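You operate a simulated robot arm through the tools that you are given. There is no shell and no other tool. Be economical: measure what you need, move in short steps, check, and stop when the job is done.

You are at the controls of a simulated robot arm. One attempt, no reset.

Task
Purge some wax into the small pot, then stand the pot on the work shelf.
Fine: stand it in nest 1, slide home for the purge, slide out after it; stop short of the brim.
Where things are to end (x, y in the base frame): small pot within 0.06 m of [0.69, 0.4].

It is judged by the outcome, as a careful person would: the job done as asked, and still so three seconds after it is handed in. It fails if anything else is knocked over, pushed out of place, dropped, spilled or broken.

Robot
A 6-joint arm with a two-finger gripper, fixed in place. Base frame: the origin is at the foot of the arm, x ahead of it, y to its left, z up. Lengths are in m, angles in degrees, forces in N, time in s.
Its first joint turns from -166.0 to 166.0 degrees. Payload 2.45 kg.
Tool frame: the origin (TCP) lies between the finger pads and is the grasp point; the fingertips stand 0.02 m ahead of it; z points along the fingers, y is the line along which they close. Largest opening 0.14 m; the body of the gripper starts 0.168 m behind the TCP.
Orientation is that of the tool frame in the base frame, as a unit quaternion [w, x, y, z]. With the fingers straight down and closing along the base's y, the tool's x points along the base's -x, its y along +y and its z along -z.

Tools
- The arm moves only by the tool drive_tool. Its argument "motion" is a list of rows, each a list of 3 entries, a list of its own where there are three numbers: the opening, from 0 (shut) to 1 (fully open), then the shift along the tool's x, y, z in m, then the turn, a rotation vector about the tool's x, y, z in degrees. In form: [[fingers, [dx, dy, dz], [rx, ry, rz]], ...]. A call has 1 to 12 rows; each row shifts and turns the commanded pose from where the row before left it, along the tool's axes as they then stand. Rows are played at 5 a second. More than 0.05 m and 8.6 degrees between two rows, or a gripper value outside its range, and nothing of the call is played. Where a pose cannot be reached the arm comes as near as it can. A force on the tool above 50 N (or 10 N above the force at the start of the call, whichever is more), or a blocked arm, ends the call early, and 0.2 s more pass. The fingers move at their own pace (about 0.045 m/s each) and stop on an object; they squeeze with about 27 N. The grip force told is the motor's: it shows also when the fingers shut on nothing. Time passes only in rows, and 0.2 s behind the last, so rows that do not move let the fingers close. The reply holds the time, the measured pose of the TCP, the force on the tool along the base axes, the opening and the grip force, in the units named above and with some noise, with the torque about the TCP (base axes, N m) and any sound that the robot's microphone picked up.
- Cameras (640 x 400 px; columns grow to the right, rows downward): "scene" is fixed at [0.0469, 0.5018, 1.5224]; the picture's right is [-0.34, -0.94, 0.00], its down [-0.58, 0.21, -0.78] and it looks along [0.74, -0.27, -0.62] (base axes); focal length 232 px, centre (320, 200). "wrist" rides on the gripper at [0.078, 0.011, -0.209] in the tool frame; the picture's right is [-0.14, 0.99, 0.00], its down [-0.92, -0.13, -0.37] and it looks along [-0.36, -0.05, 0.93] (tool axes); focal length 280 px, centre (320, 200). There is no depth. A picture from a camera that has moved, and an enlarged one, comes with that camera's place and axes in the base frame and with its lens.
- snapshot(camera): a new picture of that camera. No time passes.
- zoom(camera, box): a new picture of the part [left, top, right, bottom] of that camera's present view, enlarged. No time passes.
- close_job(): hands the job in; it is judged then, once.

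Go step by step. Nothing tells you positions but the pictures and the camera data: compare them with the known pose of the tool, close in by small moves and look again before you grip or let go. The budget is 120 turns and 76 pictures, counting those below and the enlarged ones. Unless the task says otherwise, let go and move clear before handing in, and close with one line.

The tools are called after "Call:" by a JSON object that holds its "method" and its "body". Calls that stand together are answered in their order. drive_tool: Moves the arm, as the interface text tells. Its arguments: {"type":"object","properties":{"motion":{"type":"array"}},"required":["motion"]} The other tools are called the same way: snapshot (camera) takes a picture; zoom (camera, box) takes an enlarged picture of a part of a camera's view; close_job () hands the job in.

At the start:

```text
time: 0.0
eef_pos: [0.6839, -0.1481, 1.2721]
tcp_rot: [-0.001, 0.0, 1.0, 0.0]
force: [-0.5, -1.1, 0.0]
torque: [0.01, -0.02, -0.03]
gripper_width: 0.14
finger_force: 0.0
```

scene: 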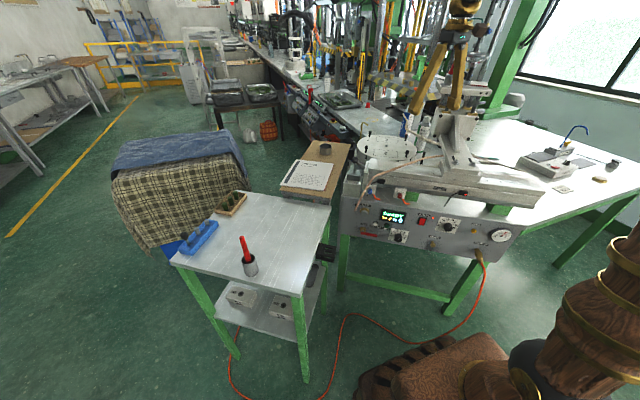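
wrist: 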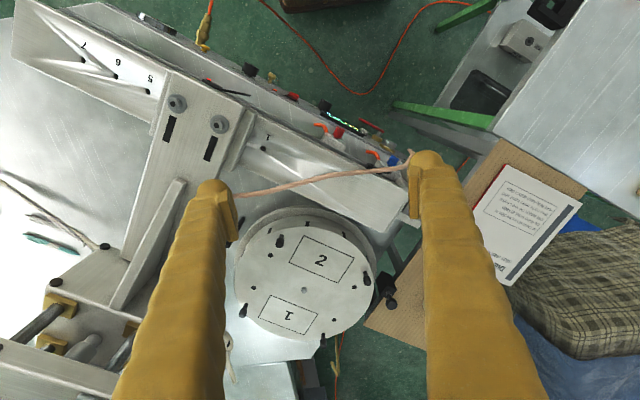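

I see a wax injector with a control panel, a turntable disc with labels 1 and 2, and a work shelf/cart with several objects. I'll look closer at the details first.

Call:
{"method": "zoom", "body": {"camera": "scene", "box": [330, 100, 550, 270]}}

Call:
{"method": "zoom", "body": {"camera": "scene", "box": [160, 120, 360, 300]}}

Call:
{"method": "zoom", "body": {"camera": "wrist", "box": [160, 60, 440, 360]}}

```text
2.35 times, centred on (440, 185) of scene
camera zoom: at [0.0469, 0.5018, 1.5224], right [-0.34, -0.94, 0.0], down [-0.58, 0.21, -0.78], along [0.74, -0.27, -0.62], focal length 547 px, centre (38, 235)
```

zoom: 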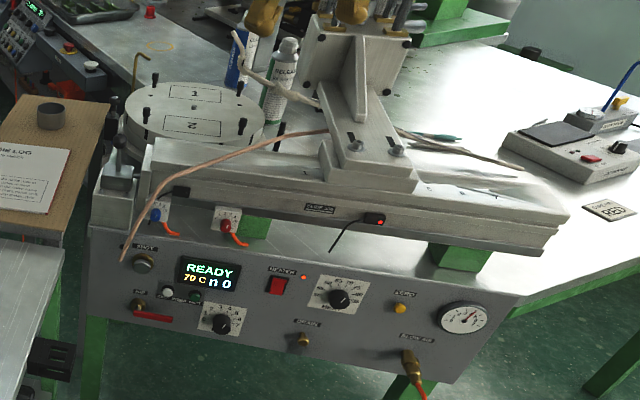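

```text
2.22 times, centred on (260, 210) of scene
camera zoom: at [0.0469, 0.5018, 1.5224], right [-0.34, -0.94, 0.0], down [-0.58, 0.21, -0.78], along [0.74, -0.27, -0.62], focal length 517 px, centre (453, 178)
```

zoom: 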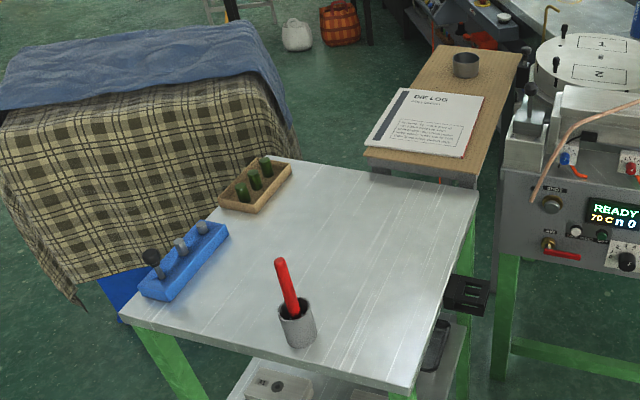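

```text
1.33 times, centred on (300, 210) of wrist
camera zoom: at [0.6061, -0.1361, 1.4818], right [0.14, 0.99, 0.0], down [0.92, -0.13, 0.37], along [0.36, -0.05, -0.93], focal length 374 px, centre (347, 187)
```

zoom: 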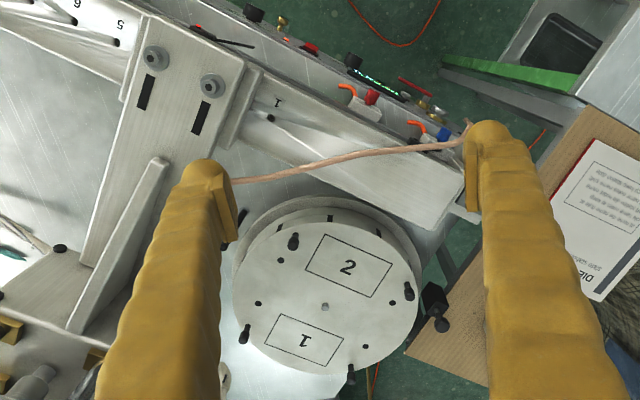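

I need to find the small pot, the nest and the slide. More zooms.

Call:
{"method": "zoom", "body": {"camera": "scene", "box": [335, 120, 455, 200]}}

Call:
{"method": "zoom", "body": {"camera": "wrist", "box": [0, 0, 200, 125]}}

Call:
{"method": "zoom", "body": {"camera": "wrist", "box": [200, 80, 440, 230]}}

Call:
{"method": "zoom", "body": {"camera": "scene", "box": [350, 185, 530, 285]}}

Call:
{"method": "zoom", "body": {"camera": "scene", "box": [400, 60, 640, 210]}}

```text
5.00 times, centred on (395, 160) of scene
camera zoom: at [0.0469, 0.5018, 1.5224], right [-0.34, -0.94, 0.0], down [-0.58, 0.21, -0.78], along [0.74, -0.27, -0.62], focal length 1162 px, centre (-55, 400)
```

zoom: 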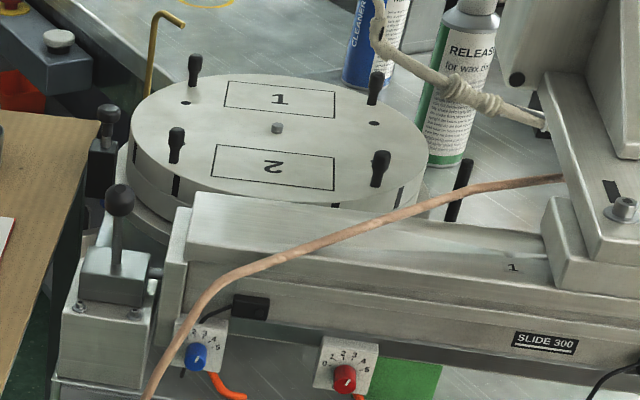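

```text
3.20 times, centred on (100, 62) of wrist
camera zoom: at [0.6061, -0.1361, 1.4818], right [0.14, 0.99, 0.0], down [0.92, -0.13, 0.37], along [0.36, -0.05, -0.93], focal length 897 px, centre (1024, 640)
```

zoom: 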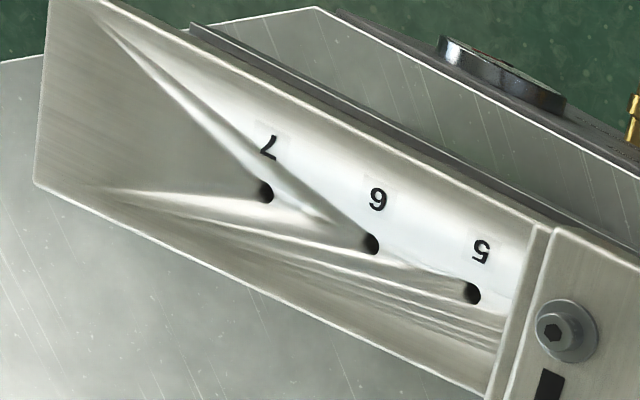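

```text
2.67 times, centred on (320, 155) of wrist
camera zoom: at [0.6061, -0.1361, 1.4818], right [0.14, 0.99, 0.0], down [0.92, -0.13, 0.37], along [0.36, -0.05, -0.93], focal length 748 px, centre (320, 320)
```

zoom: 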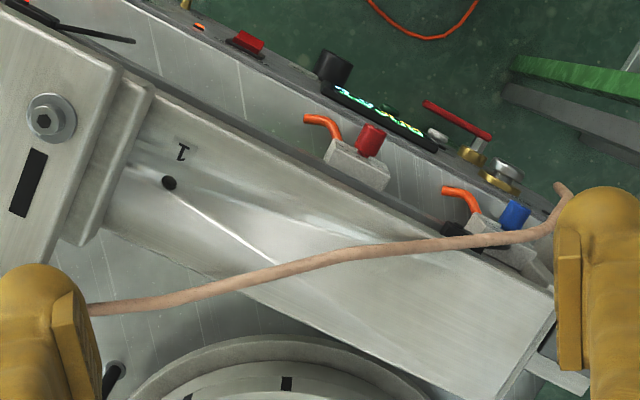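

```text
3.56 times, centred on (440, 235) of scene
camera zoom: at [0.0469, 0.5018, 1.5224], right [-0.34, -0.94, 0.0], down [-0.58, 0.21, -0.78], along [0.74, -0.27, -0.62], focal length 827 px, centre (-107, 76)
```

zoom: 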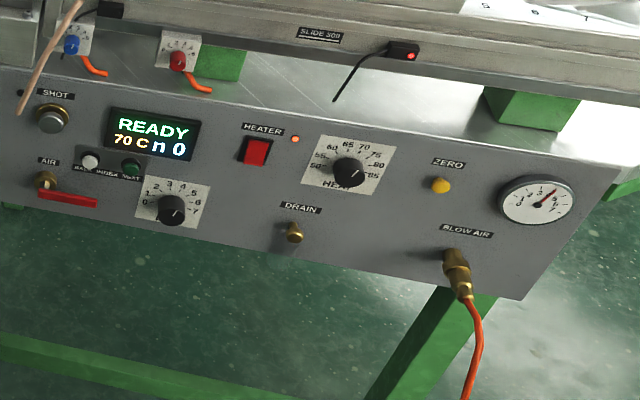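

```text
2.67 times, centred on (520, 135) of scene
camera zoom: at [0.0469, 0.5018, 1.5224], right [-0.34, -0.94, 0.0], down [-0.58, 0.21, -0.78], along [0.74, -0.27, -0.62], focal length 620 px, centre (-213, 373)
```

zoom: 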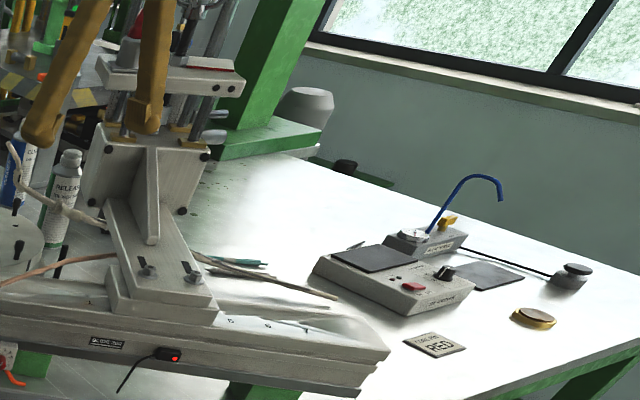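

The steel can on the kraft-paper board looks like the small pot. The disc carries nests 1 and 2, beside a lever valve block and the SHOT/INDEX buttons. I'll shift left to look at these from above.

Call:
{"method": "drive_tool", "body": {"motion": [[1, [0, 0.05, 0], [0, 0, 0]], [1, [0, 0.05, 0], [0, 0, 0]], [1, [0, 0.05, 0], [0, 0, 0]], [1, [0, 0.05, 0], [0, 0, 0]]]}}

Call:
{"method": "snapshot", "body": {"camera": "wrist"}}

Call:
{"method": "snapshot", "body": {"camera": "scene"}}

```text
time: 1.0
eef_pos: [0.6849, 0.0545, 1.2703]
tcp_rot: [0.0, 0.0, 1.0, 0.0]
force: [0.4, -0.6, 0.4]
torque: [0.05, -0.02, 0.01]
gripper_width: 0.1397
finger_force: 0.0
```

```text
65 pictures are left
camera wrist: at [0.6065, 0.0651, 1.4808], right [0.14, 0.99, 0.0], down [0.92, -0.13, 0.37], along [0.37, -0.05, -0.93], focal length 280 px, centre (320, 200)
```

wrist: 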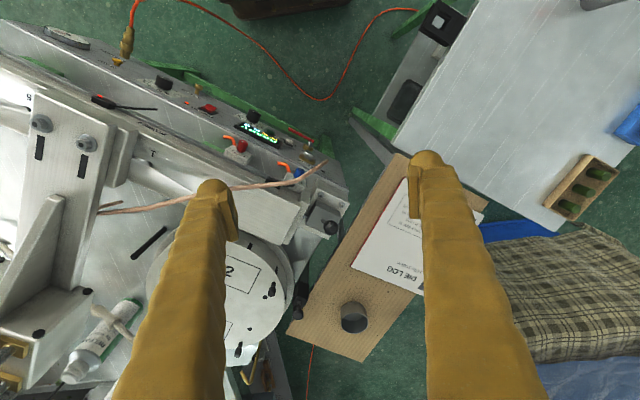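

```text
64 pictures are left
```

scene: 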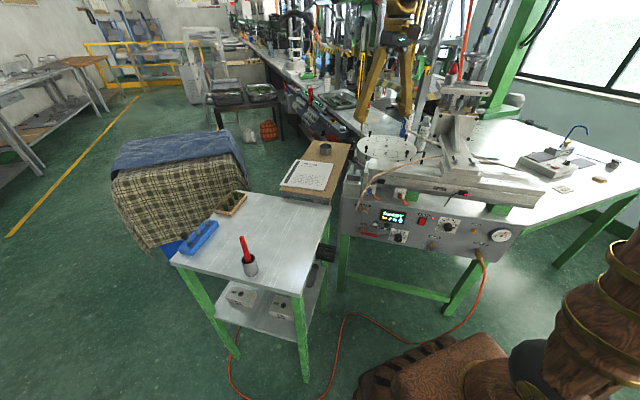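

Call:
{"method": "zoom", "body": {"camera": "scene", "box": [350, 50, 530, 200]}}

Call:
{"method": "zoom", "body": {"camera": "wrist", "box": [140, 100, 400, 380]}}

Call:
{"method": "zoom", "body": {"camera": "scene", "box": [350, 195, 440, 255]}}

```text
2.67 times, centred on (440, 125) of scene
camera zoom: at [0.0469, 0.5018, 1.5224], right [-0.34, -0.94, 0.0], down [-0.58, 0.21, -0.78], along [0.74, -0.27, -0.62], focal length 620 px, centre (0, 400)
```

zoom: 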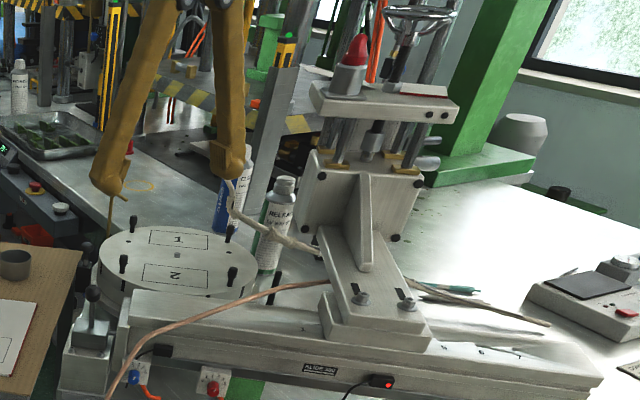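

```text
1.43 times, centred on (270, 240) of wrist
camera zoom: at [0.6065, 0.0651, 1.4808], right [0.14, 0.99, 0.0], down [0.92, -0.13, 0.37], along [0.37, -0.05, -0.93], focal length 401 px, centre (391, 143)
```

zoom: 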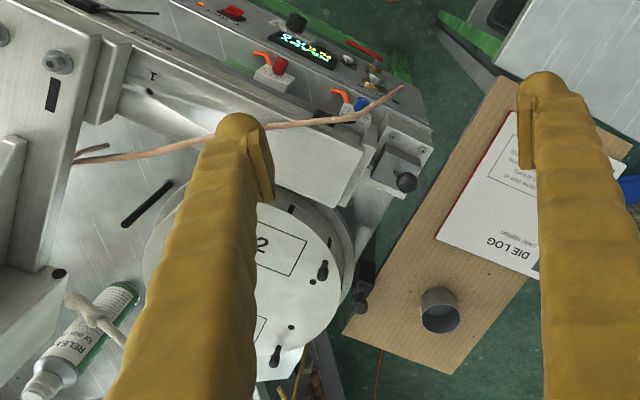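

```text
6.67 times, centred on (395, 225) of scene
camera zoom: at [0.0469, 0.5018, 1.5224], right [-0.34, -0.94, 0.0], down [-0.58, 0.21, -0.78], along [0.74, -0.27, -0.62], focal length 1550 px, centre (-180, 33)
```

zoom: 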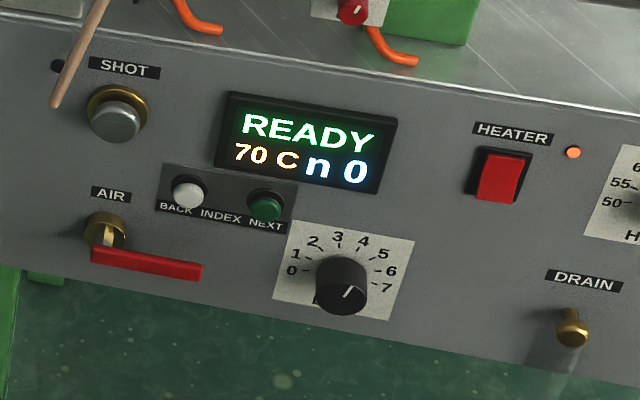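

Pot at about (1.13, 0.07, 0.95), the cart top (work shelf) at z≈0.91, disc centre about (1.02, -0.235, 0.96). I'll close the fingers to clear the side views and look at the disc, the lever block and the head.

Call:
{"method": "drive_tool", "body": {"motion": [[0, [0.0, -0.02, 0], [0, 0, 0]], [0, [0, 0, 0], [0, 0, 0]], [0, [0, 0, 0], [0, 0, 0]], [0, [0, 0, 0], [0, 0, 0]], [0, [0, 0, 0], [0, 0, 0]], [0, [0, 0, 0], [0, 0, 0]], [0, [0, 0, 0], [0, 0, 0]], [0, [0, 0, 0], [0, 0, 0]]]}}

Call:
{"method": "snapshot", "body": {"camera": "wrist"}}

Call:
{"method": "zoom", "body": {"camera": "wrist", "box": [140, 140, 420, 390]}}

```text
time: 2.8
eef_pos: [0.6842, 0.0327, 1.2708]
tcp_rot: [0.0, 0.001, 1.0, 0.0]
force: [-0.1, 0.3, -0.1]
torque: [0.01, 0.03, 0.0]
gripper_width: 0.0003
finger_force: 16.3
```

```text
60 pictures are left
camera wrist: at [0.6068, 0.0444, 1.4814], right [0.14, 0.99, 0.0], down [0.92, -0.13, 0.37], along [0.36, -0.05, -0.93], focal length 280 px, centre (320, 200)
```

wrist: 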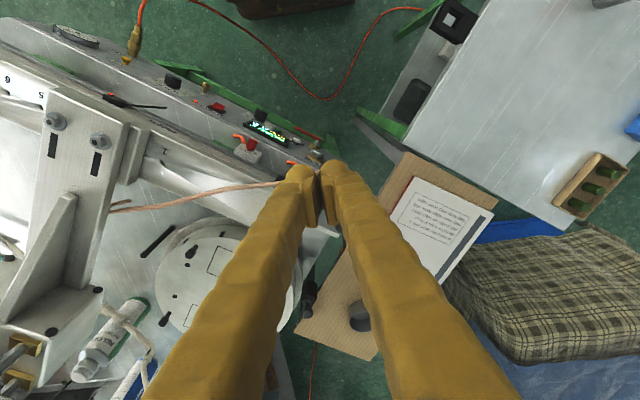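

```text
1.60 times, centred on (280, 265) of wrist
camera zoom: at [0.6068, 0.0444, 1.4814], right [0.14, 0.99, 0.0], down [0.92, -0.13, 0.37], along [0.36, -0.05, -0.93], focal length 449 px, centre (384, 96)
```

zoom: 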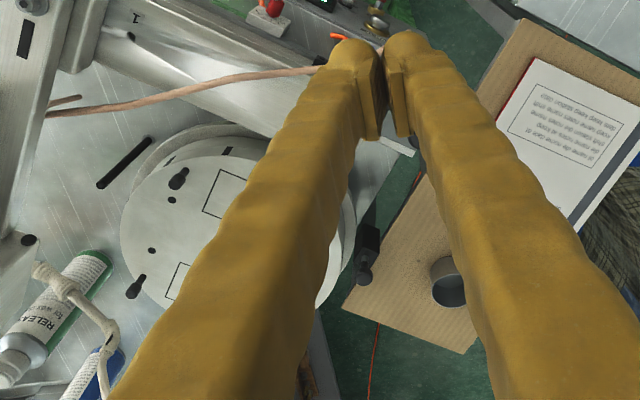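

Call:
{"method": "drive_tool", "body": {"motion": [[1, [0.0, 0.01, 0.05], [0, 0, 0]], [1, [0, 0, 0.04], [0, 0, 0]], [1, [0, 0, 0], [0, 0, 0]], [1, [0, 0, 0], [0, 0, 0]], [1, [0, 0, 0], [0, 0, 0]], [1, [0, 0, 0], [0, 0, 0]], [1, [0, 0, 0], [0, 0, 0]], [1, [0, 0, 0], [0, 0, 0]]]}}

Call:
{"method": "snapshot", "body": {"camera": "wrist"}}

Call:
{"method": "zoom", "body": {"camera": "wrist", "box": [230, 130, 430, 350]}}

```text
refused: row 1 steps farther than a row can; nothing moved
```

```text
58 pictures are left
camera wrist: at [0.6068, 0.0444, 1.4814], right [0.14, 0.99, 0.0], down [0.92, -0.13, 0.37], along [0.36, -0.05, -0.93], focal length 280 px, centre (320, 200)
```

wrist: 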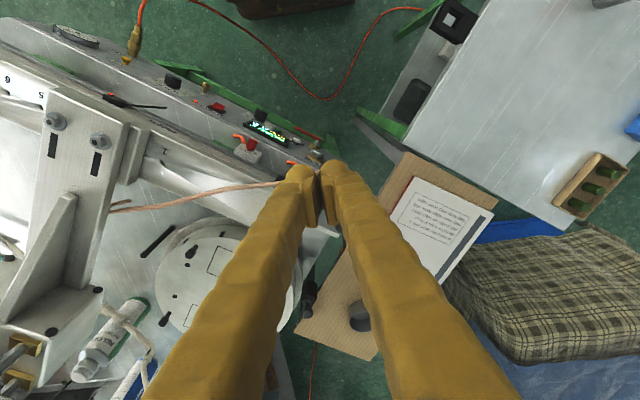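

```text
1.82 times, centred on (330, 240) of wrist
camera zoom: at [0.6068, 0.0444, 1.4814], right [0.14, 0.99, 0.0], down [0.92, -0.13, 0.37], along [0.36, -0.05, -0.93], focal length 510 px, centre (302, 127)
```

zoom: 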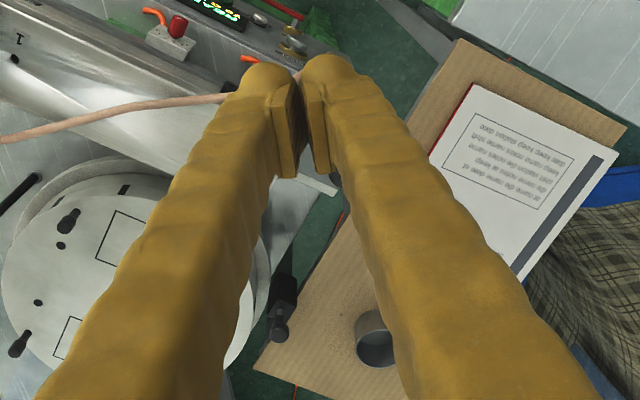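

The first row stepped too far, so nothing moved. I'll redo it with smaller steps and keep the pictures for afterwards.

Call:
{"method": "drive_tool", "body": {"motion": [[1, [0.0, 0.01, 0.04], [0, 0, 0]], [1, [0, 0, 0.04], [0, 0, 0]], [1, [0, 0, 0], [0, 0, 0]], [1, [0, 0, 0], [0, 0, 0]], [1, [0, 0, 0], [0, 0, 0]], [1, [0, 0, 0], [0, 0, 0]], [1, [0, 0, 0], [0, 0, 0]], [1, [0, 0, 0], [0, 0, 0]]]}}

Call:
{"method": "zoom", "body": {"camera": "wrist", "box": [200, 100, 440, 350]}}

```text
time: 4.6
eef_pos: [0.6846, 0.0431, 1.191]
tcp_rot: [0.001, -0.001, 1.0, 0.001]
force: [-0.1, 0.1, -0.5]
torque: [0.0, 0.02, 0.0]
gripper_width: 0.1401
finger_force: 0.1
```

```text
1.60 times, centred on (320, 225) of wrist
camera zoom: at [0.6064, 0.0543, 1.4019], right [0.14, 0.99, 0.0], down [0.92, -0.13, 0.37], along [0.36, -0.05, -0.93], focal length 449 px, centre (320, 160)
```

zoom: 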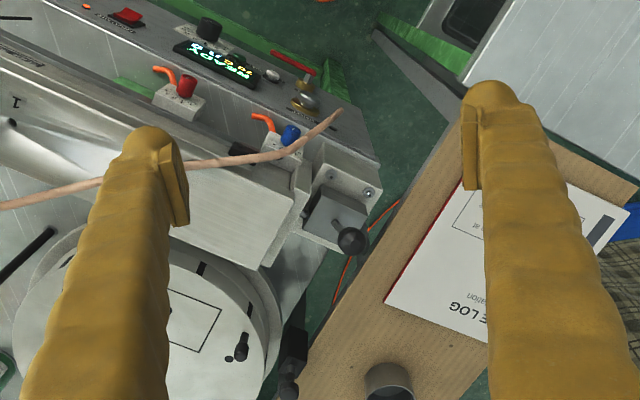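

Call:
{"method": "zoom", "body": {"camera": "scene", "box": [340, 150, 388, 180]}}

Call:
{"method": "zoom", "body": {"camera": "wrist", "box": [290, 160, 370, 260]}}

```text
13.33 times, centred on (364, 165) of scene
camera zoom: at [0.0469, 0.5018, 1.5224], right [-0.34, -0.94, 0.0], down [-0.58, 0.21, -0.78], along [0.74, -0.27, -0.62], focal length 3100 px, centre (-267, 667)
```

zoom: 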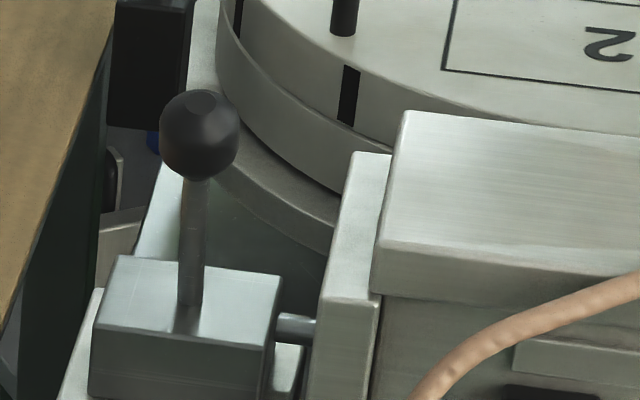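

```text
4.00 times, centred on (330, 210) of wrist
camera zoom: at [0.6064, 0.0543, 1.4019], right [0.14, 0.99, 0.0], down [0.92, -0.13, 0.37], along [0.36, -0.05, -0.93], focal length 1122 px, centre (280, 160)
```

zoom: 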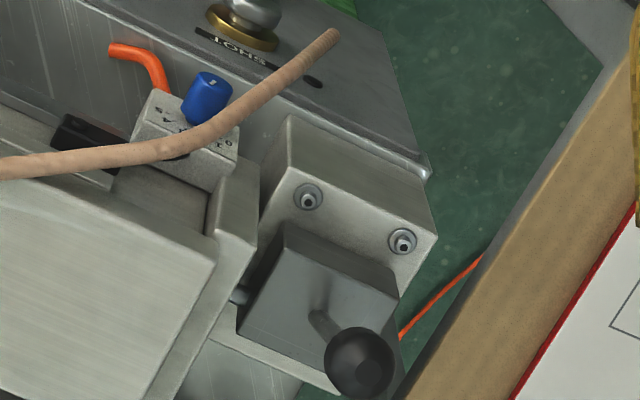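

The lever leans about 20° toward the front (knob ≈ (0.832, 0.055, 1.04)); throwing it back should send the slide home. First I'll look at the head and nozzle by yawing and tilting the camera.

Call:
{"method": "drive_tool", "body": {"motion": [[1, [0, 0, -0.04], [0, 0, 8]], [1, [0, 0, -0.04], [0, 0, 8]], [1, [0, 0, 0], [0, 0, 8]], [1, [0, 0, 0], [0, 0, 8]], [1, [0, 0, 0], [0, 0, 8]], [1, [0, 0, 0], [0, -8, 0]], [1, [0, 0, 0], [0, -8, 0]], [1, [0, 0, 0], [0, -8, 0]]]}}

Call:
{"method": "snapshot", "body": {"camera": "wrist"}}

```text
time: 6.4
eef_pos: [0.6845, 0.0421, 1.2716]
tcp_rot: [0.197, 0.335, 0.919, -0.072]
force: [-0.3, -0.4, -0.6]
torque: [0.01, -0.03, -0.01]
gripper_width: 0.1401
finger_force: 0.1
```

```text
53 pictures are left
camera wrist: at [0.5716, 0.1518, 1.4316], right [0.73, 0.68, 0.06], down [0.45, -0.54, 0.71], along [0.51, -0.5, -0.7], focal length 280 px, centre (320, 200)
```

wrist: 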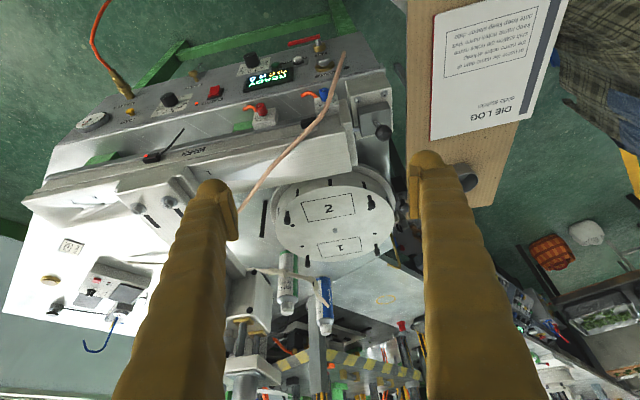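

Call:
{"method": "drive_tool", "body": {"motion": [[1, [0, 0, -0.03], [7, 0, 0]], [1, [0, 0, -0.03], [7, 0, 0]], [1, [0, 0, 0], [0, 0, 0]]]}}

Call:
{"method": "snapshot", "body": {"camera": "wrist"}}

Call:
{"method": "zoom", "body": {"camera": "wrist", "box": [200, 120, 440, 400]}}

```text
time: 7.2
eef_pos: [0.6671, 0.0613, 1.3272]
tcp_rot: [0.153, 0.356, 0.904, -0.183]
force: [0.2, 1.0, 0.2]
torque: [0.04, 0.04, 0.0]
gripper_width: 0.1398
finger_force: 0.0
```

```text
52 pictures are left
camera wrist: at [0.5907, 0.2069, 1.4784], right [0.79, 0.59, -0.16], down [0.5, -0.47, 0.73], along [0.36, -0.66, -0.66], focal length 280 px, centre (320, 200)
```

wrist: 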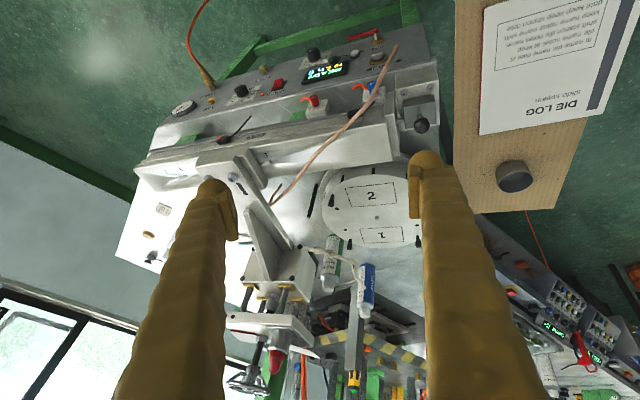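

```text
1.43 times, centred on (320, 260) of wrist
camera zoom: at [0.5907, 0.2069, 1.4784], right [0.79, 0.59, -0.16], down [0.5, -0.47, 0.73], along [0.36, -0.66, -0.66], focal length 401 px, centre (320, 114)
```

zoom: 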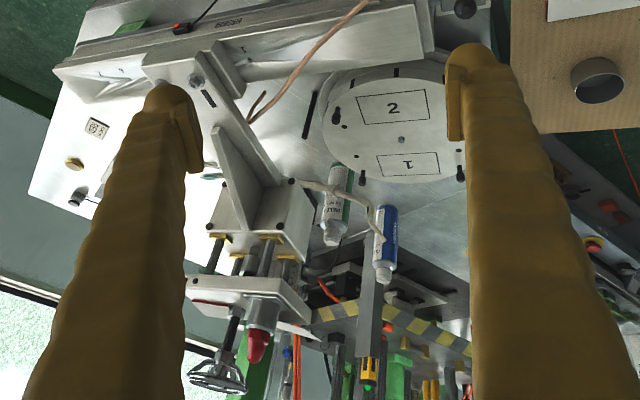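

The head's nozzle rides behind the bar plate; a 300 mm slide left brings it over nest 1's present place, so no indexing is needed. Next: pick up the pot with the tool tilted outward, since it is beyond straight-down reach. I'll straighten the tool first.

Call:
{"method": "drive_tool", "body": {"motion": [[1, [0, 0, 0], [-7, 0, 0]], [1, [0, 0, 0], [-7, 0, 0]], [1, [0, 0, 0], [0, 8, 0]], [1, [0, 0, 0], [0, 8, 0]], [1, [0, 0, 0], [0, 8, 0]], [0.8, [0, 0, 0], [0, 0, -8.5]], [0.8, [0, 0, 0], [0, 0, -8.5]], [0.8, [0, 0, 0], [0, 0, -8.5]], [0.8, [0, 0, 0], [0, 0, -8.5]], [0.8, [0, 0, 0], [0, 0, -8.5]]]}}

Call:
{"method": "zoom", "body": {"camera": "scene", "box": [295, 130, 359, 170]}}

```text
time: 9.4
eef_pos: [0.6673, 0.0618, 1.3262]
tcp_rot: [0.0, -0.023, 1.0, 0.0]
force: [0.6, 0.4, 0.6]
torque: [-0.02, -0.03, -0.01]
gripper_width: 0.1119
finger_force: 0.1
```

```text
10.00 times, centred on (327, 150) of scene
camera zoom: at [0.0469, 0.5018, 1.5224], right [-0.34, -0.94, 0.0], down [-0.58, 0.21, -0.78], along [0.74, -0.27, -0.62], focal length 2325 px, centre (250, 700)
```

zoom: 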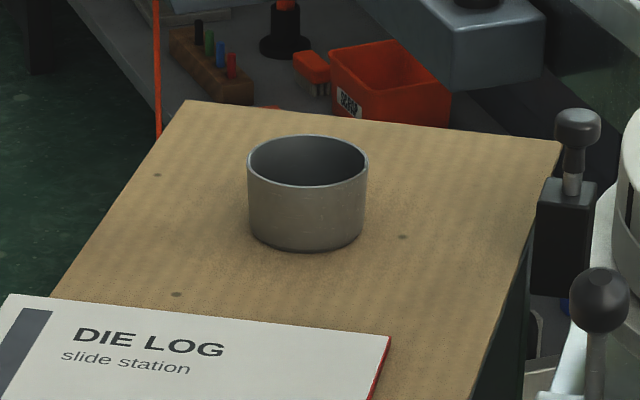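

Pot: about 65 mm wide, 45 mm tall, centre near (1.13, 0.075) on the board at z≈0.935. Now I tilt 45° outward and move out above it.

Call:
{"method": "drive_tool", "body": {"motion": [[0.8, [0, 0, 0], [0, -7.5, 0]], [0.8, [0, 0, 0], [0, -7.5, 0]], [0.8, [0, 0, 0], [0, -7.5, 0]], [0.8, [0, 0, 0], [0, -7.5, 0]], [0.8, [0, 0, 0], [0, -7.5, 0]], [0.8, [0, 0, 0], [0, -7.5, 0]], [0.8, [-0.035, 0, 0.035], [0, 0, 0]], [0.8, [-0.035, 0, 0.035], [0, 0, 0]], [0.8, [-0.035, 0, 0.035], [0, 0, 0]], [0.8, [-0.035, 0, 0.035], [0, 0, 0]], [0.8, [-0.035, 0, 0.035], [0, 0, 0]], [0.8, [-0.035, 0, 0.035], [0, 0, 0]]]}}

Call:
{"method": "snapshot", "body": {"camera": "wrist"}}

```text
time: 12.0
eef_pos: [0.966, 0.0742, 1.3265]
tcp_rot: [0.382, -0.021, 0.924, 0.009]
force: [-0.3, 0.2, 0.0]
torque: [0.01, 0.03, 0.01]
gripper_width: 0.1122
finger_force: 0.0
```

```text
49 pictures are left
camera wrist: at [0.7623, 0.0757, 1.4199], right [0.05, 0.99, 0.1], down [0.39, -0.11, 0.91], along [0.92, -0.01, -0.4], focal length 280 px, centre (320, 200)
```

wrist: 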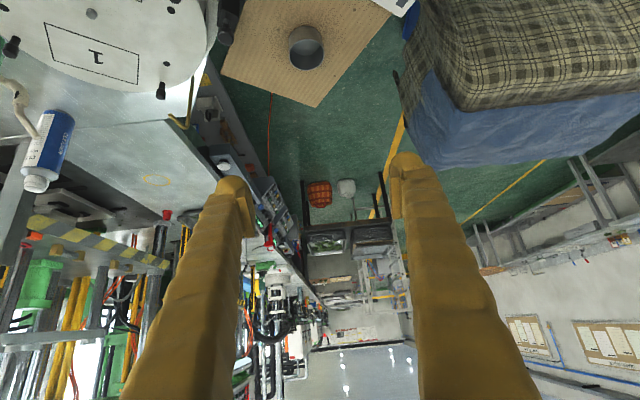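

Call:
{"method": "drive_tool", "body": {"motion": [[0.8, [0.027, 0, 0.037], [0, 0, 0]], [0.8, [0.027, 0, 0.037], [0, 0, 0]], [0.8, [0.027, 0, 0.037], [0, 0, 0]], [0.8, [0.027, 0, 0.037], [0, 0, 0]], [0.8, [0.027, 0, 0.037], [0, 0, 0]]]}}

Call:
{"method": "snapshot", "body": {"camera": "wrist"}}

Call:
{"method": "snapshot", "body": {"camera": "scene"}}

```text
time: 13.2
eef_pos: [1.0018, 0.0762, 1.101]
tcp_rot: [0.384, -0.02, 0.923, 0.008]
force: [0.0, 0.1, -0.2]
torque: [-0.02, 0.05, 0.0]
gripper_width: 0.112
finger_force: 0.1
```

```text
48 pictures are left
camera wrist: at [0.7974, 0.0782, 1.1943], right [0.05, 0.99, 0.1], down [0.39, -0.11, 0.91], along [0.92, -0.01, -0.4], focal length 280 px, centre (320, 200)
```

wrist: 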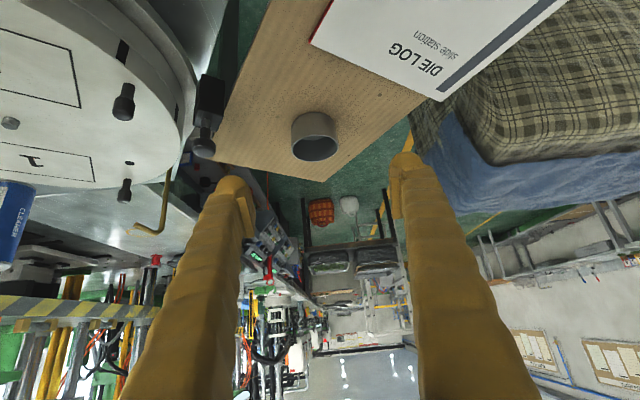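

```text
47 pictures are left
```

scene: 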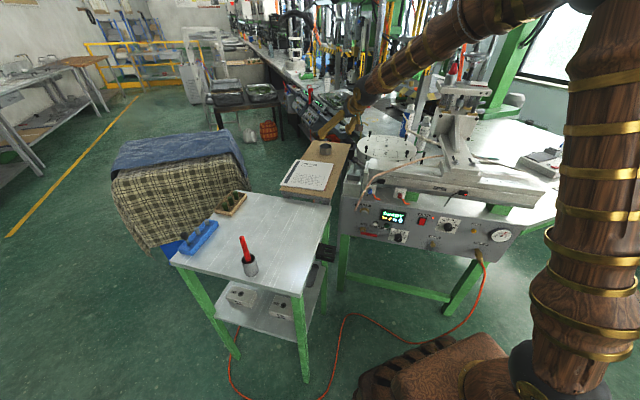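

Call:
{"method": "drive_tool", "body": {"motion": [[0.7, [0.002, 0, 0.045], [0, 0, 0]], [0.7, [0.002, 0, 0.045], [0, 0, 0]], [0.7, [0.002, 0, 0.045], [0, 0, 0]]]}}

Call:
{"method": "snapshot", "body": {"camera": "wrist"}}

Call:
{"method": "zoom", "body": {"camera": "scene", "box": [280, 110, 376, 170]}}

```text
time: 14.0
eef_pos: [1.0909, 0.0803, 1.0023]
tcp_rot: [0.382, -0.02, 0.924, 0.008]
force: [-0.1, 0.5, 0.9]
torque: [0.0, 0.06, 0.02]
gripper_width: 0.0979
finger_force: 0.0
```

```text
46 pictures are left
camera wrist: at [0.8877, 0.0821, 1.095], right [0.05, 0.99, 0.1], down [0.4, -0.11, 0.91], along [0.92, -0.01, -0.4], focal length 280 px, centre (320, 200)
```

wrist: 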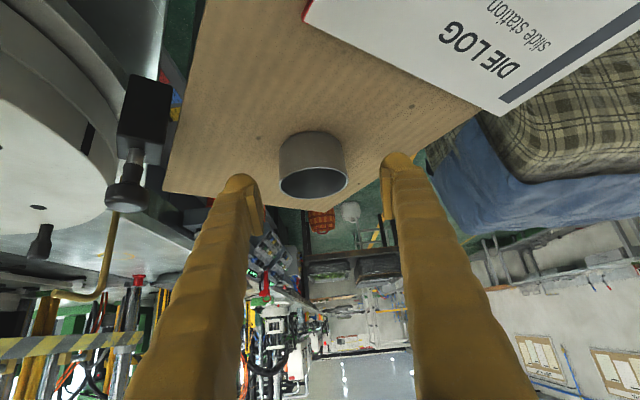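

```text
6.67 times, centred on (328, 140) of scene
camera zoom: at [0.0469, 0.5018, 1.5224], right [-0.34, -0.94, 0.0], down [-0.58, 0.21, -0.78], along [0.74, -0.27, -0.62], focal length 1550 px, centre (267, 600)
```

zoom: 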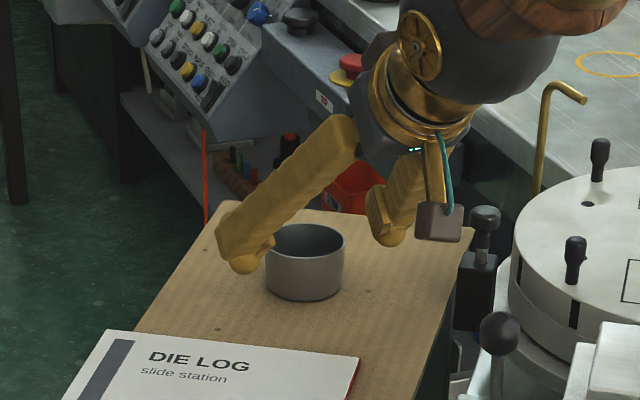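

Call:
{"method": "drive_tool", "body": {"motion": [[0.7, [0.001, -0.004, 0.022], [0, 0, 0]], [0.7, [0.001, 0, 0.022], [0, 0, 0]]]}}

Call:
{"method": "zoom", "body": {"camera": "wrist", "box": [200, 100, 440, 260]}}

Call:
{"method": "zoom", "body": {"camera": "scene", "box": [295, 125, 359, 165]}}

```text
time: 14.6
eef_pos: [1.1201, 0.0776, 0.9689]
tcp_rot: [0.383, -0.02, 0.924, 0.009]
force: [1.0, 0.6, 0.0]
torque: [0.01, 0.07, 0.02]
gripper_width: 0.0981
finger_force: 0.1
```

```text
2.50 times, centred on (320, 180) of wrist
camera zoom: at [0.9175, 0.0795, 1.062], right [0.05, 0.99, 0.1], down [0.4, -0.11, 0.91], along [0.92, -0.01, -0.4], focal length 701 px, centre (320, 250)
```

zoom: 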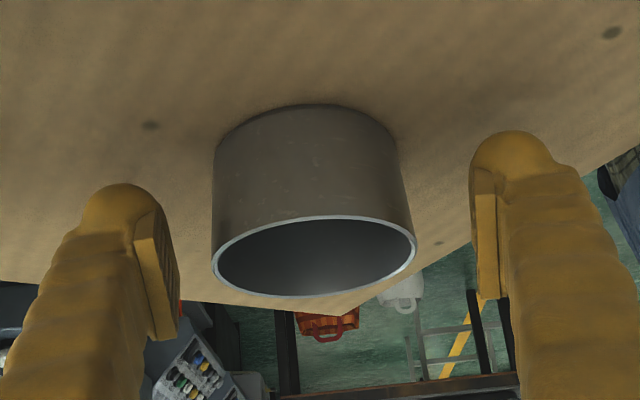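

```text
10.00 times, centred on (327, 145) of scene
camera zoom: at [0.0469, 0.5018, 1.5224], right [-0.34, -0.94, 0.0], down [-0.58, 0.21, -0.78], along [0.74, -0.27, -0.62], focal length 2325 px, centre (250, 750)
```

zoom: 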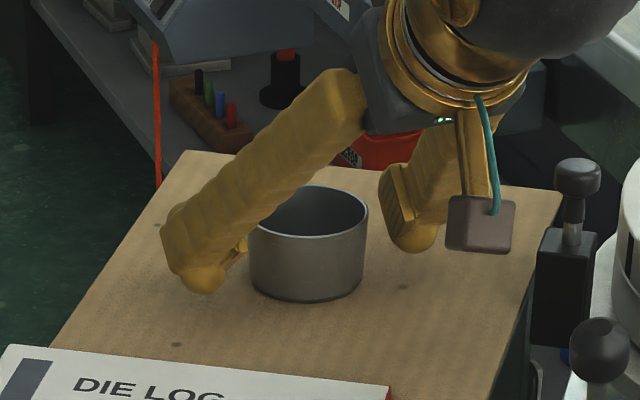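

Pot centre refined to (1.131, 0.0755), rim z≈0.973. Small correction, then grip.

Call:
{"method": "drive_tool", "body": {"motion": [[0.7, [-0.0064, -0.002, 0.0092], [0, 0, 0]], [0.3, [0, 0, 0], [0, 0, 0]], [0.3, [0, 0, 0], [0, 0, 0]], [0.3, [0, 0, 0], [0, 0, 0]], [0.3, [0, 0, 0], [0, 0, 0]], [0.3, [0, 0, 0], [0, 0, 0]]]}}

Call:
{"method": "zoom", "body": {"camera": "wrist", "box": [200, 100, 440, 260]}}

```text
time: 16.0
eef_pos: [1.1311, 0.076, 0.9657]
tcp_rot: [0.383, -0.02, 0.924, 0.009]
force: [0.6, -0.4, 0.5]
torque: [0.03, -0.02, -0.03]
gripper_width: 0.066
finger_force: 26.8
```

```text
2.50 times, centred on (320, 180) of wrist
camera zoom: at [0.9282, 0.0778, 1.0595], right [0.05, 0.99, 0.1], down [0.4, -0.11, 0.91], along [0.92, -0.01, -0.4], focal length 701 px, centre (320, 250)
```

zoom: 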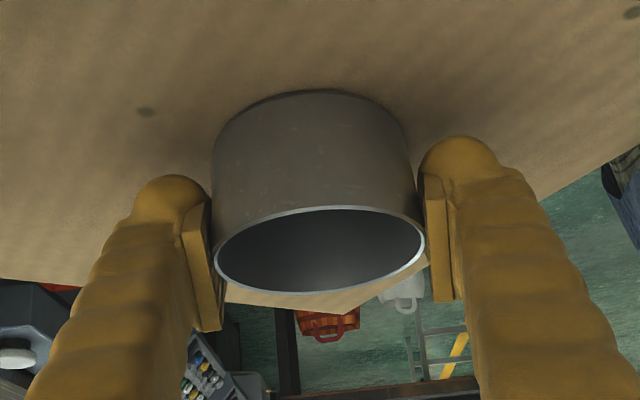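

Gripped at 66 mm. Lift and carry over toward nest 1, staying upright.

Call:
{"method": "drive_tool", "body": {"motion": [[0.3, [-0.02, 0, -0.02], [0, 0, 0]], [0.3, [-0.028, 0, -0.028], [0, 0, 0]], [0.3, [-0.028, 0, -0.028], [0, 0, 0]], [0.3, [-0.028, 0, -0.028], [0, 0, 0]], [0.3, [0.005, -0.04, -0.005], [0, 0, 0]], [0.3, [0.005, -0.04, -0.005], [0, 0, 0]], [0.3, [0.005, -0.04, -0.005], [0, 0, 0]], [0.3, [0.005, -0.04, -0.005], [0, 0, 0]], [0.3, [0.005, -0.04, -0.005], [4.2, 0, 4.2]], [0.3, [0.005, -0.04, -0.005], [4.2, 0, 4.2]], [0.3, [0, 0, 0], [4.2, 0, 4.2]]]}}

Call:
{"method": "snapshot", "body": {"camera": "wrist"}}

Call:
{"method": "zoom", "body": {"camera": "scene", "box": [310, 90, 470, 190]}}

```text
time: 18.4
eef_pos: [1.0958, -0.1653, 1.1137]
tcp_rot: [0.379, 0.123, 0.916, -0.051]
force: [0.0, -0.6, -1.1]
torque: [0.02, 0.01, 0.01]
gripper_width: 0.0661
finger_force: 26.7
```

```text
41 pictures are left
camera wrist: at [0.9028, -0.1018, 1.2071], right [0.36, 0.93, 0.1], down [0.34, -0.23, 0.91], along [0.87, -0.29, -0.4], focal length 280 px, centre (320, 200)
```

wrist: 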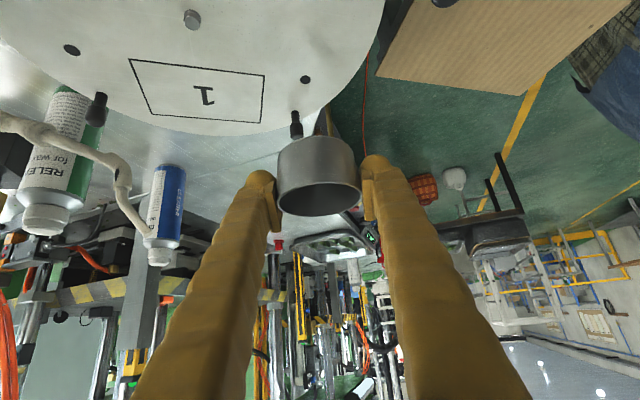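

```text
4.00 times, centred on (390, 140) of scene
camera zoom: at [0.0469, 0.5018, 1.5224], right [-0.34, -0.94, 0.0], down [-0.58, 0.21, -0.78], along [0.74, -0.27, -0.62], focal length 930 px, centre (40, 440)
```

zoom: 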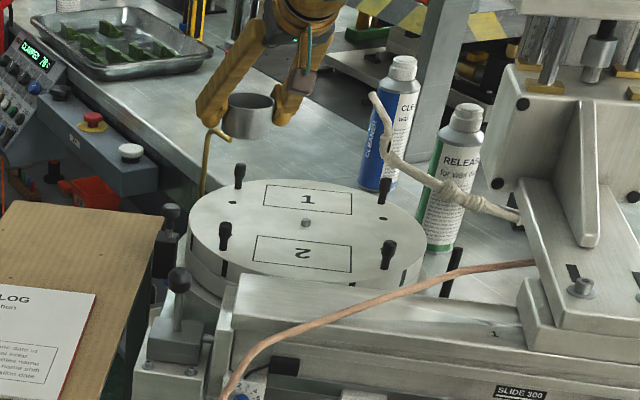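

There's a white cord near the bottles whose free end is close to the nest; I need to place it before descending.

Call:
{"method": "zoom", "body": {"camera": "scene", "box": [385, 95, 449, 150]}}

Call:
{"method": "zoom", "body": {"camera": "wrist", "box": [0, 80, 200, 280]}}

```text
7.27 times, centred on (417, 122) of scene
camera zoom: at [0.0469, 0.5018, 1.5224], right [-0.34, -0.94, 0.0], down [-0.58, 0.21, -0.78], along [0.74, -0.27, -0.62], focal length 1691 px, centre (-386, 764)
```

zoom: 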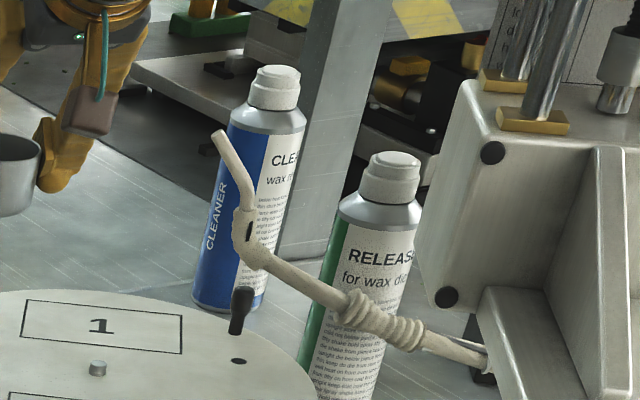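

```text
2.00 times, centred on (100, 180) of wrist
camera zoom: at [0.9028, -0.1018, 1.2071], right [0.36, 0.93, 0.1], down [0.34, -0.23, 0.91], along [0.87, -0.29, -0.4], focal length 561 px, centre (760, 240)
```

zoom: 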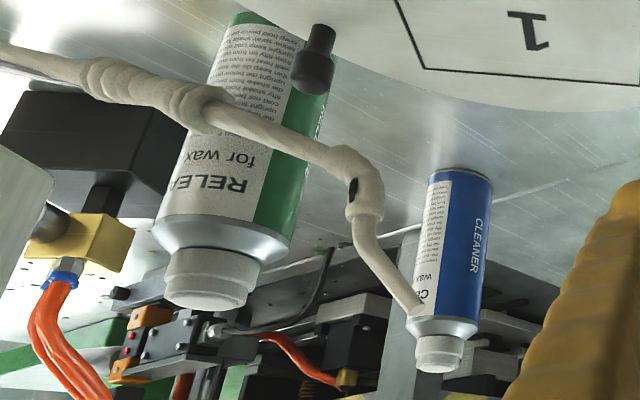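

The cord's tip is at about (1.105, -0.362, 1.10). I'll approach nest 1 (≈(1.073, -0.273, 0.975)) from the inside along the tool axis, well clear of it.

Call:
{"method": "drive_tool", "body": {"motion": [[0.3, [0.0238, -0.0374, -0.012], [0, 0, 0]], [0.3, [0.0238, -0.0374, -0.012], [0, 0, 0]], [0.3, [0.0238, -0.0374, -0.012], [0, 0, 0]], [0.3, [0, 0, 0.04], [0, 0, 0]]]}}

Call:
{"method": "snapshot", "body": {"camera": "wrist"}}

Call:
{"method": "zoom", "body": {"camera": "scene", "box": [350, 100, 446, 160]}}

```text
time: 19.4
eef_pos: [1.021, -0.2622, 1.0593]
tcp_rot: [0.38, 0.123, 0.915, -0.051]
force: [-0.2, -0.1, -0.1]
torque: [0.02, 0.02, 0.01]
gripper_width: 0.0657
finger_force: 27.5
```

```text
37 pictures are left
camera wrist: at [0.8272, -0.1977, 1.1531], right [0.36, 0.93, 0.1], down [0.34, -0.23, 0.91], along [0.87, -0.29, -0.4], focal length 280 px, centre (320, 200)
```

wrist: 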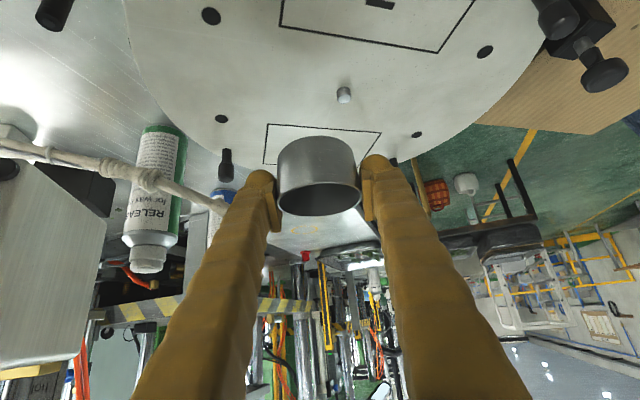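

```text
6.67 times, centred on (398, 130) of scene
camera zoom: at [0.0469, 0.5018, 1.5224], right [-0.34, -0.94, 0.0], down [-0.58, 0.21, -0.78], along [0.74, -0.27, -0.62], focal length 1550 px, centre (-200, 667)
```

zoom: 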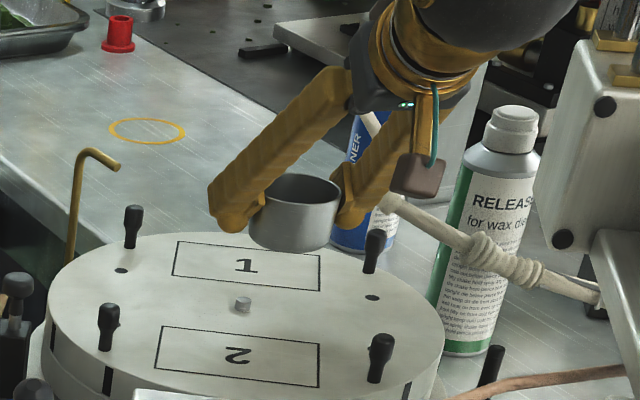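

Call:
{"method": "drive_tool", "body": {"motion": [[0.3, [-0.0065, 0.001, 0.034], [0, 0, 0]], [0.3, [-0.0065, 0.001, 0.034], [0, 0, 0]]]}}

Call:
{"method": "zoom", "body": {"camera": "wrist", "box": [200, 60, 440, 240]}}

Call:
{"method": "zoom", "body": {"camera": "scene", "box": [360, 110, 440, 160]}}

```text
time: 20.0
eef_pos: [1.0768, -0.2751, 1.0194]
tcp_rot: [0.38, 0.123, 0.915, -0.051]
force: [0.7, 0.0, -0.9]
torque: [-0.01, 0.03, 0.02]
gripper_width: 0.0661
finger_force: 26.5
```

```text
2.22 times, centred on (320, 150) of wrist
camera zoom: at [0.8837, -0.2103, 1.1138], right [0.36, 0.93, 0.1], down [0.34, -0.23, 0.91], along [0.87, -0.29, -0.4], focal length 623 px, centre (320, 311)
```

zoom: 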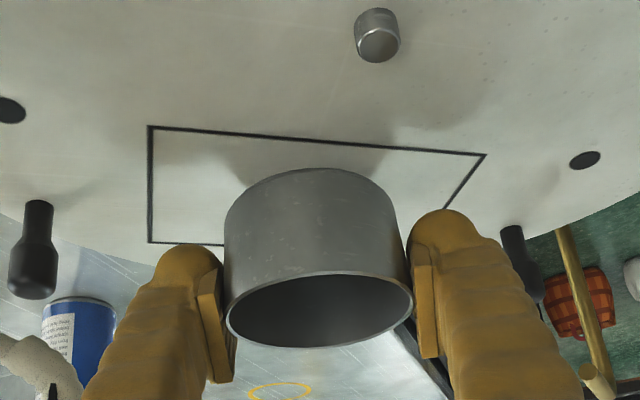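

```text
8.00 times, centred on (400, 135) of scene
camera zoom: at [0.0469, 0.5018, 1.5224], right [-0.34, -0.94, 0.0], down [-0.58, 0.21, -0.78], along [0.74, -0.27, -0.62], focal length 1860 px, centre (-320, 720)
```

zoom: 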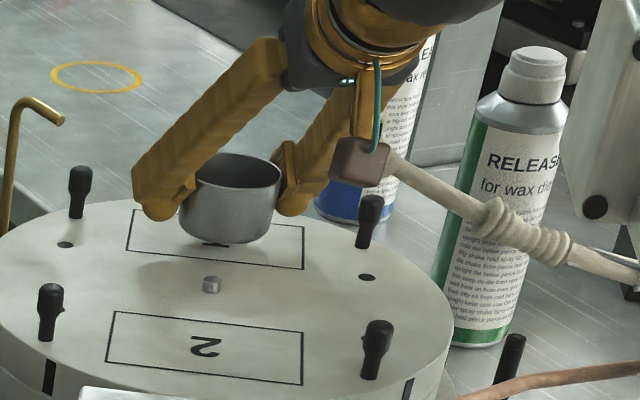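

Aligned over the nest. Lowering gently until contact.

Call:
{"method": "drive_tool", "body": {"motion": [[0.3, [0.005, 0.003, 0.009], [0, 0, 0]], [0.3, [0.0028, 0, 0.0028], [0, 0, 0]]]}}

Call:
{"method": "zoom", "body": {"camera": "wrist", "box": [200, 60, 440, 240]}}

```text
time: 20.6
eef_pos: [1.0805, -0.2711, 1.0066]
tcp_rot: [0.379, 0.123, 0.916, -0.051]
force: [1.1, -0.4, 0.5]
torque: [0.02, -0.02, -0.02]
gripper_width: 0.0656
finger_force: 27.4
```

```text
2.22 times, centred on (320, 150) of wrist
camera zoom: at [0.8871, -0.208, 1.0998], right [0.36, 0.93, 0.1], down [0.34, -0.23, 0.91], along [0.87, -0.29, -0.4], focal length 623 px, centre (320, 311)
```

zoom: 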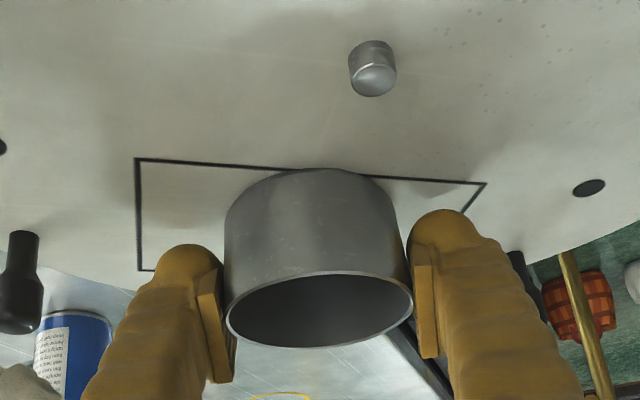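

Call:
{"method": "drive_tool", "body": {"motion": [[0.3, [0.0015, 0, 0.0015], [0, 0, 0]], [0.3, [0.0015, 0, 0.0015], [0, 0, 0]], [0.3, [0, 0, 0], [0, 0, 0]]]}}

```text
time: 21.4
eef_pos: [1.0798, -0.2729, 1.0042]
tcp_rot: [0.381, 0.122, 0.915, -0.05]
force: [-0.2, -0.5, 30.0]
torque: [0.04, 0.11, -0.15]
gripper_width: 0.0662
finger_force: 26.8
```

Contact at z 1.004, so the disc top is at about 0.972. Easing off slightly and releasing.

Call:
{"method": "drive_tool", "body": {"motion": [[0.3, [-0.0012, 0, -0.0012], [0, 0, 0]], [0.65, [0, 0, 0], [0, 0, 0]], [0.65, [0, 0, 0], [0, 0, 0]], [0.65, [0, 0, 0], [0, 0, 0]]]}}

Call:
{"method": "zoom", "body": {"camera": "wrist", "box": [200, 60, 440, 240]}}

```text
time: 22.4
eef_pos: [1.0792, -0.2714, 1.0031]
tcp_rot: [0.38, 0.123, 0.915, -0.051]
force: [-0.4, 0.1, -0.3]
torque: [0.03, 0.02, 0.02]
gripper_width: 0.091
finger_force: 0.0
```

```text
2.22 times, centred on (320, 150) of wrist
camera zoom: at [0.8867, -0.2079, 1.0973], right [0.36, 0.93, 0.1], down [0.34, -0.23, 0.91], along [0.87, -0.29, -0.4], focal length 623 px, centre (320, 311)
```

zoom: 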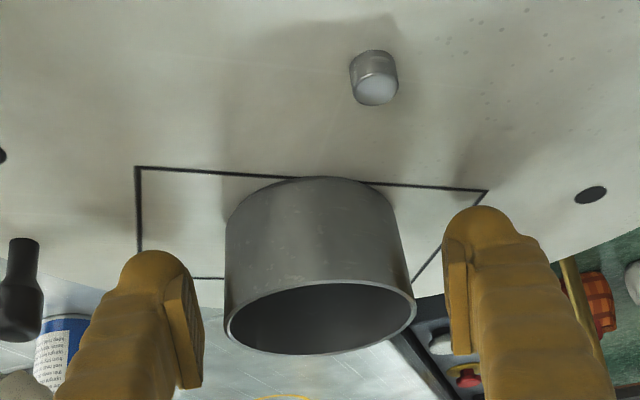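

The pot stands in nest 1. Retreat along the tool axis, lift, then set the tool vertical with the fingers shut for the lever.

Call:
{"method": "drive_tool", "body": {"motion": [[0.65, [0, 0, -0.04], [0, 0, 0]], [0.65, [0, 0, -0.045], [0, 0, 0]], [0.65, [0, 0, -0.045], [0, 0, 0]], [0.65, [-0.02, 0, -0.04], [0, 0, 0]], [0.65, [-0.02, 0, -0.04], [0, 0, 0]], [0, [-0.02, 0, -0.04], [0, 0, 0]], [0, [0, 0, -0.04], [0, 7.5, 0]], [0, [0, 0, 0], [0, 7.5, 0]], [0, [0, 0, 0], [0, 7.5, 0]], [0, [0, 0, 0], [0, 7.5, 0]], [0, [0, 0, 0], [0, 7.5, 0]], [0, [0, 0, 0], [0, 7.5, 0]]]}}

Call:
{"method": "snapshot", "body": {"camera": "scene"}}

```text
time: 25.0
eef_pos: [0.9224, -0.2289, 1.2525]
tcp_rot: [0.001, 0.133, 0.991, 0.001]
force: [-2.0, 0.1, 0.9]
torque: [-0.05, -0.06, 0.0]
gripper_width: 0.0
finger_force: 27.1
```

```text
31 pictures are left
```

scene: 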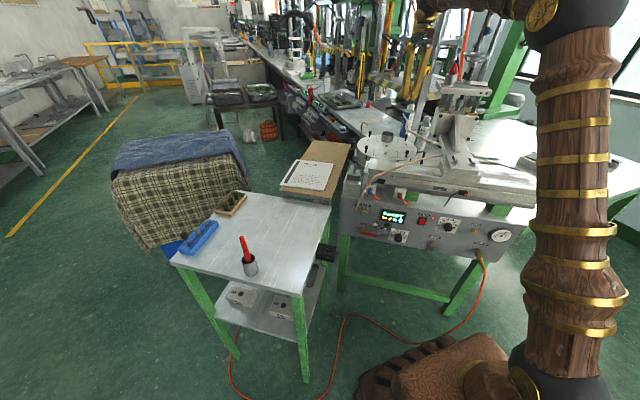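

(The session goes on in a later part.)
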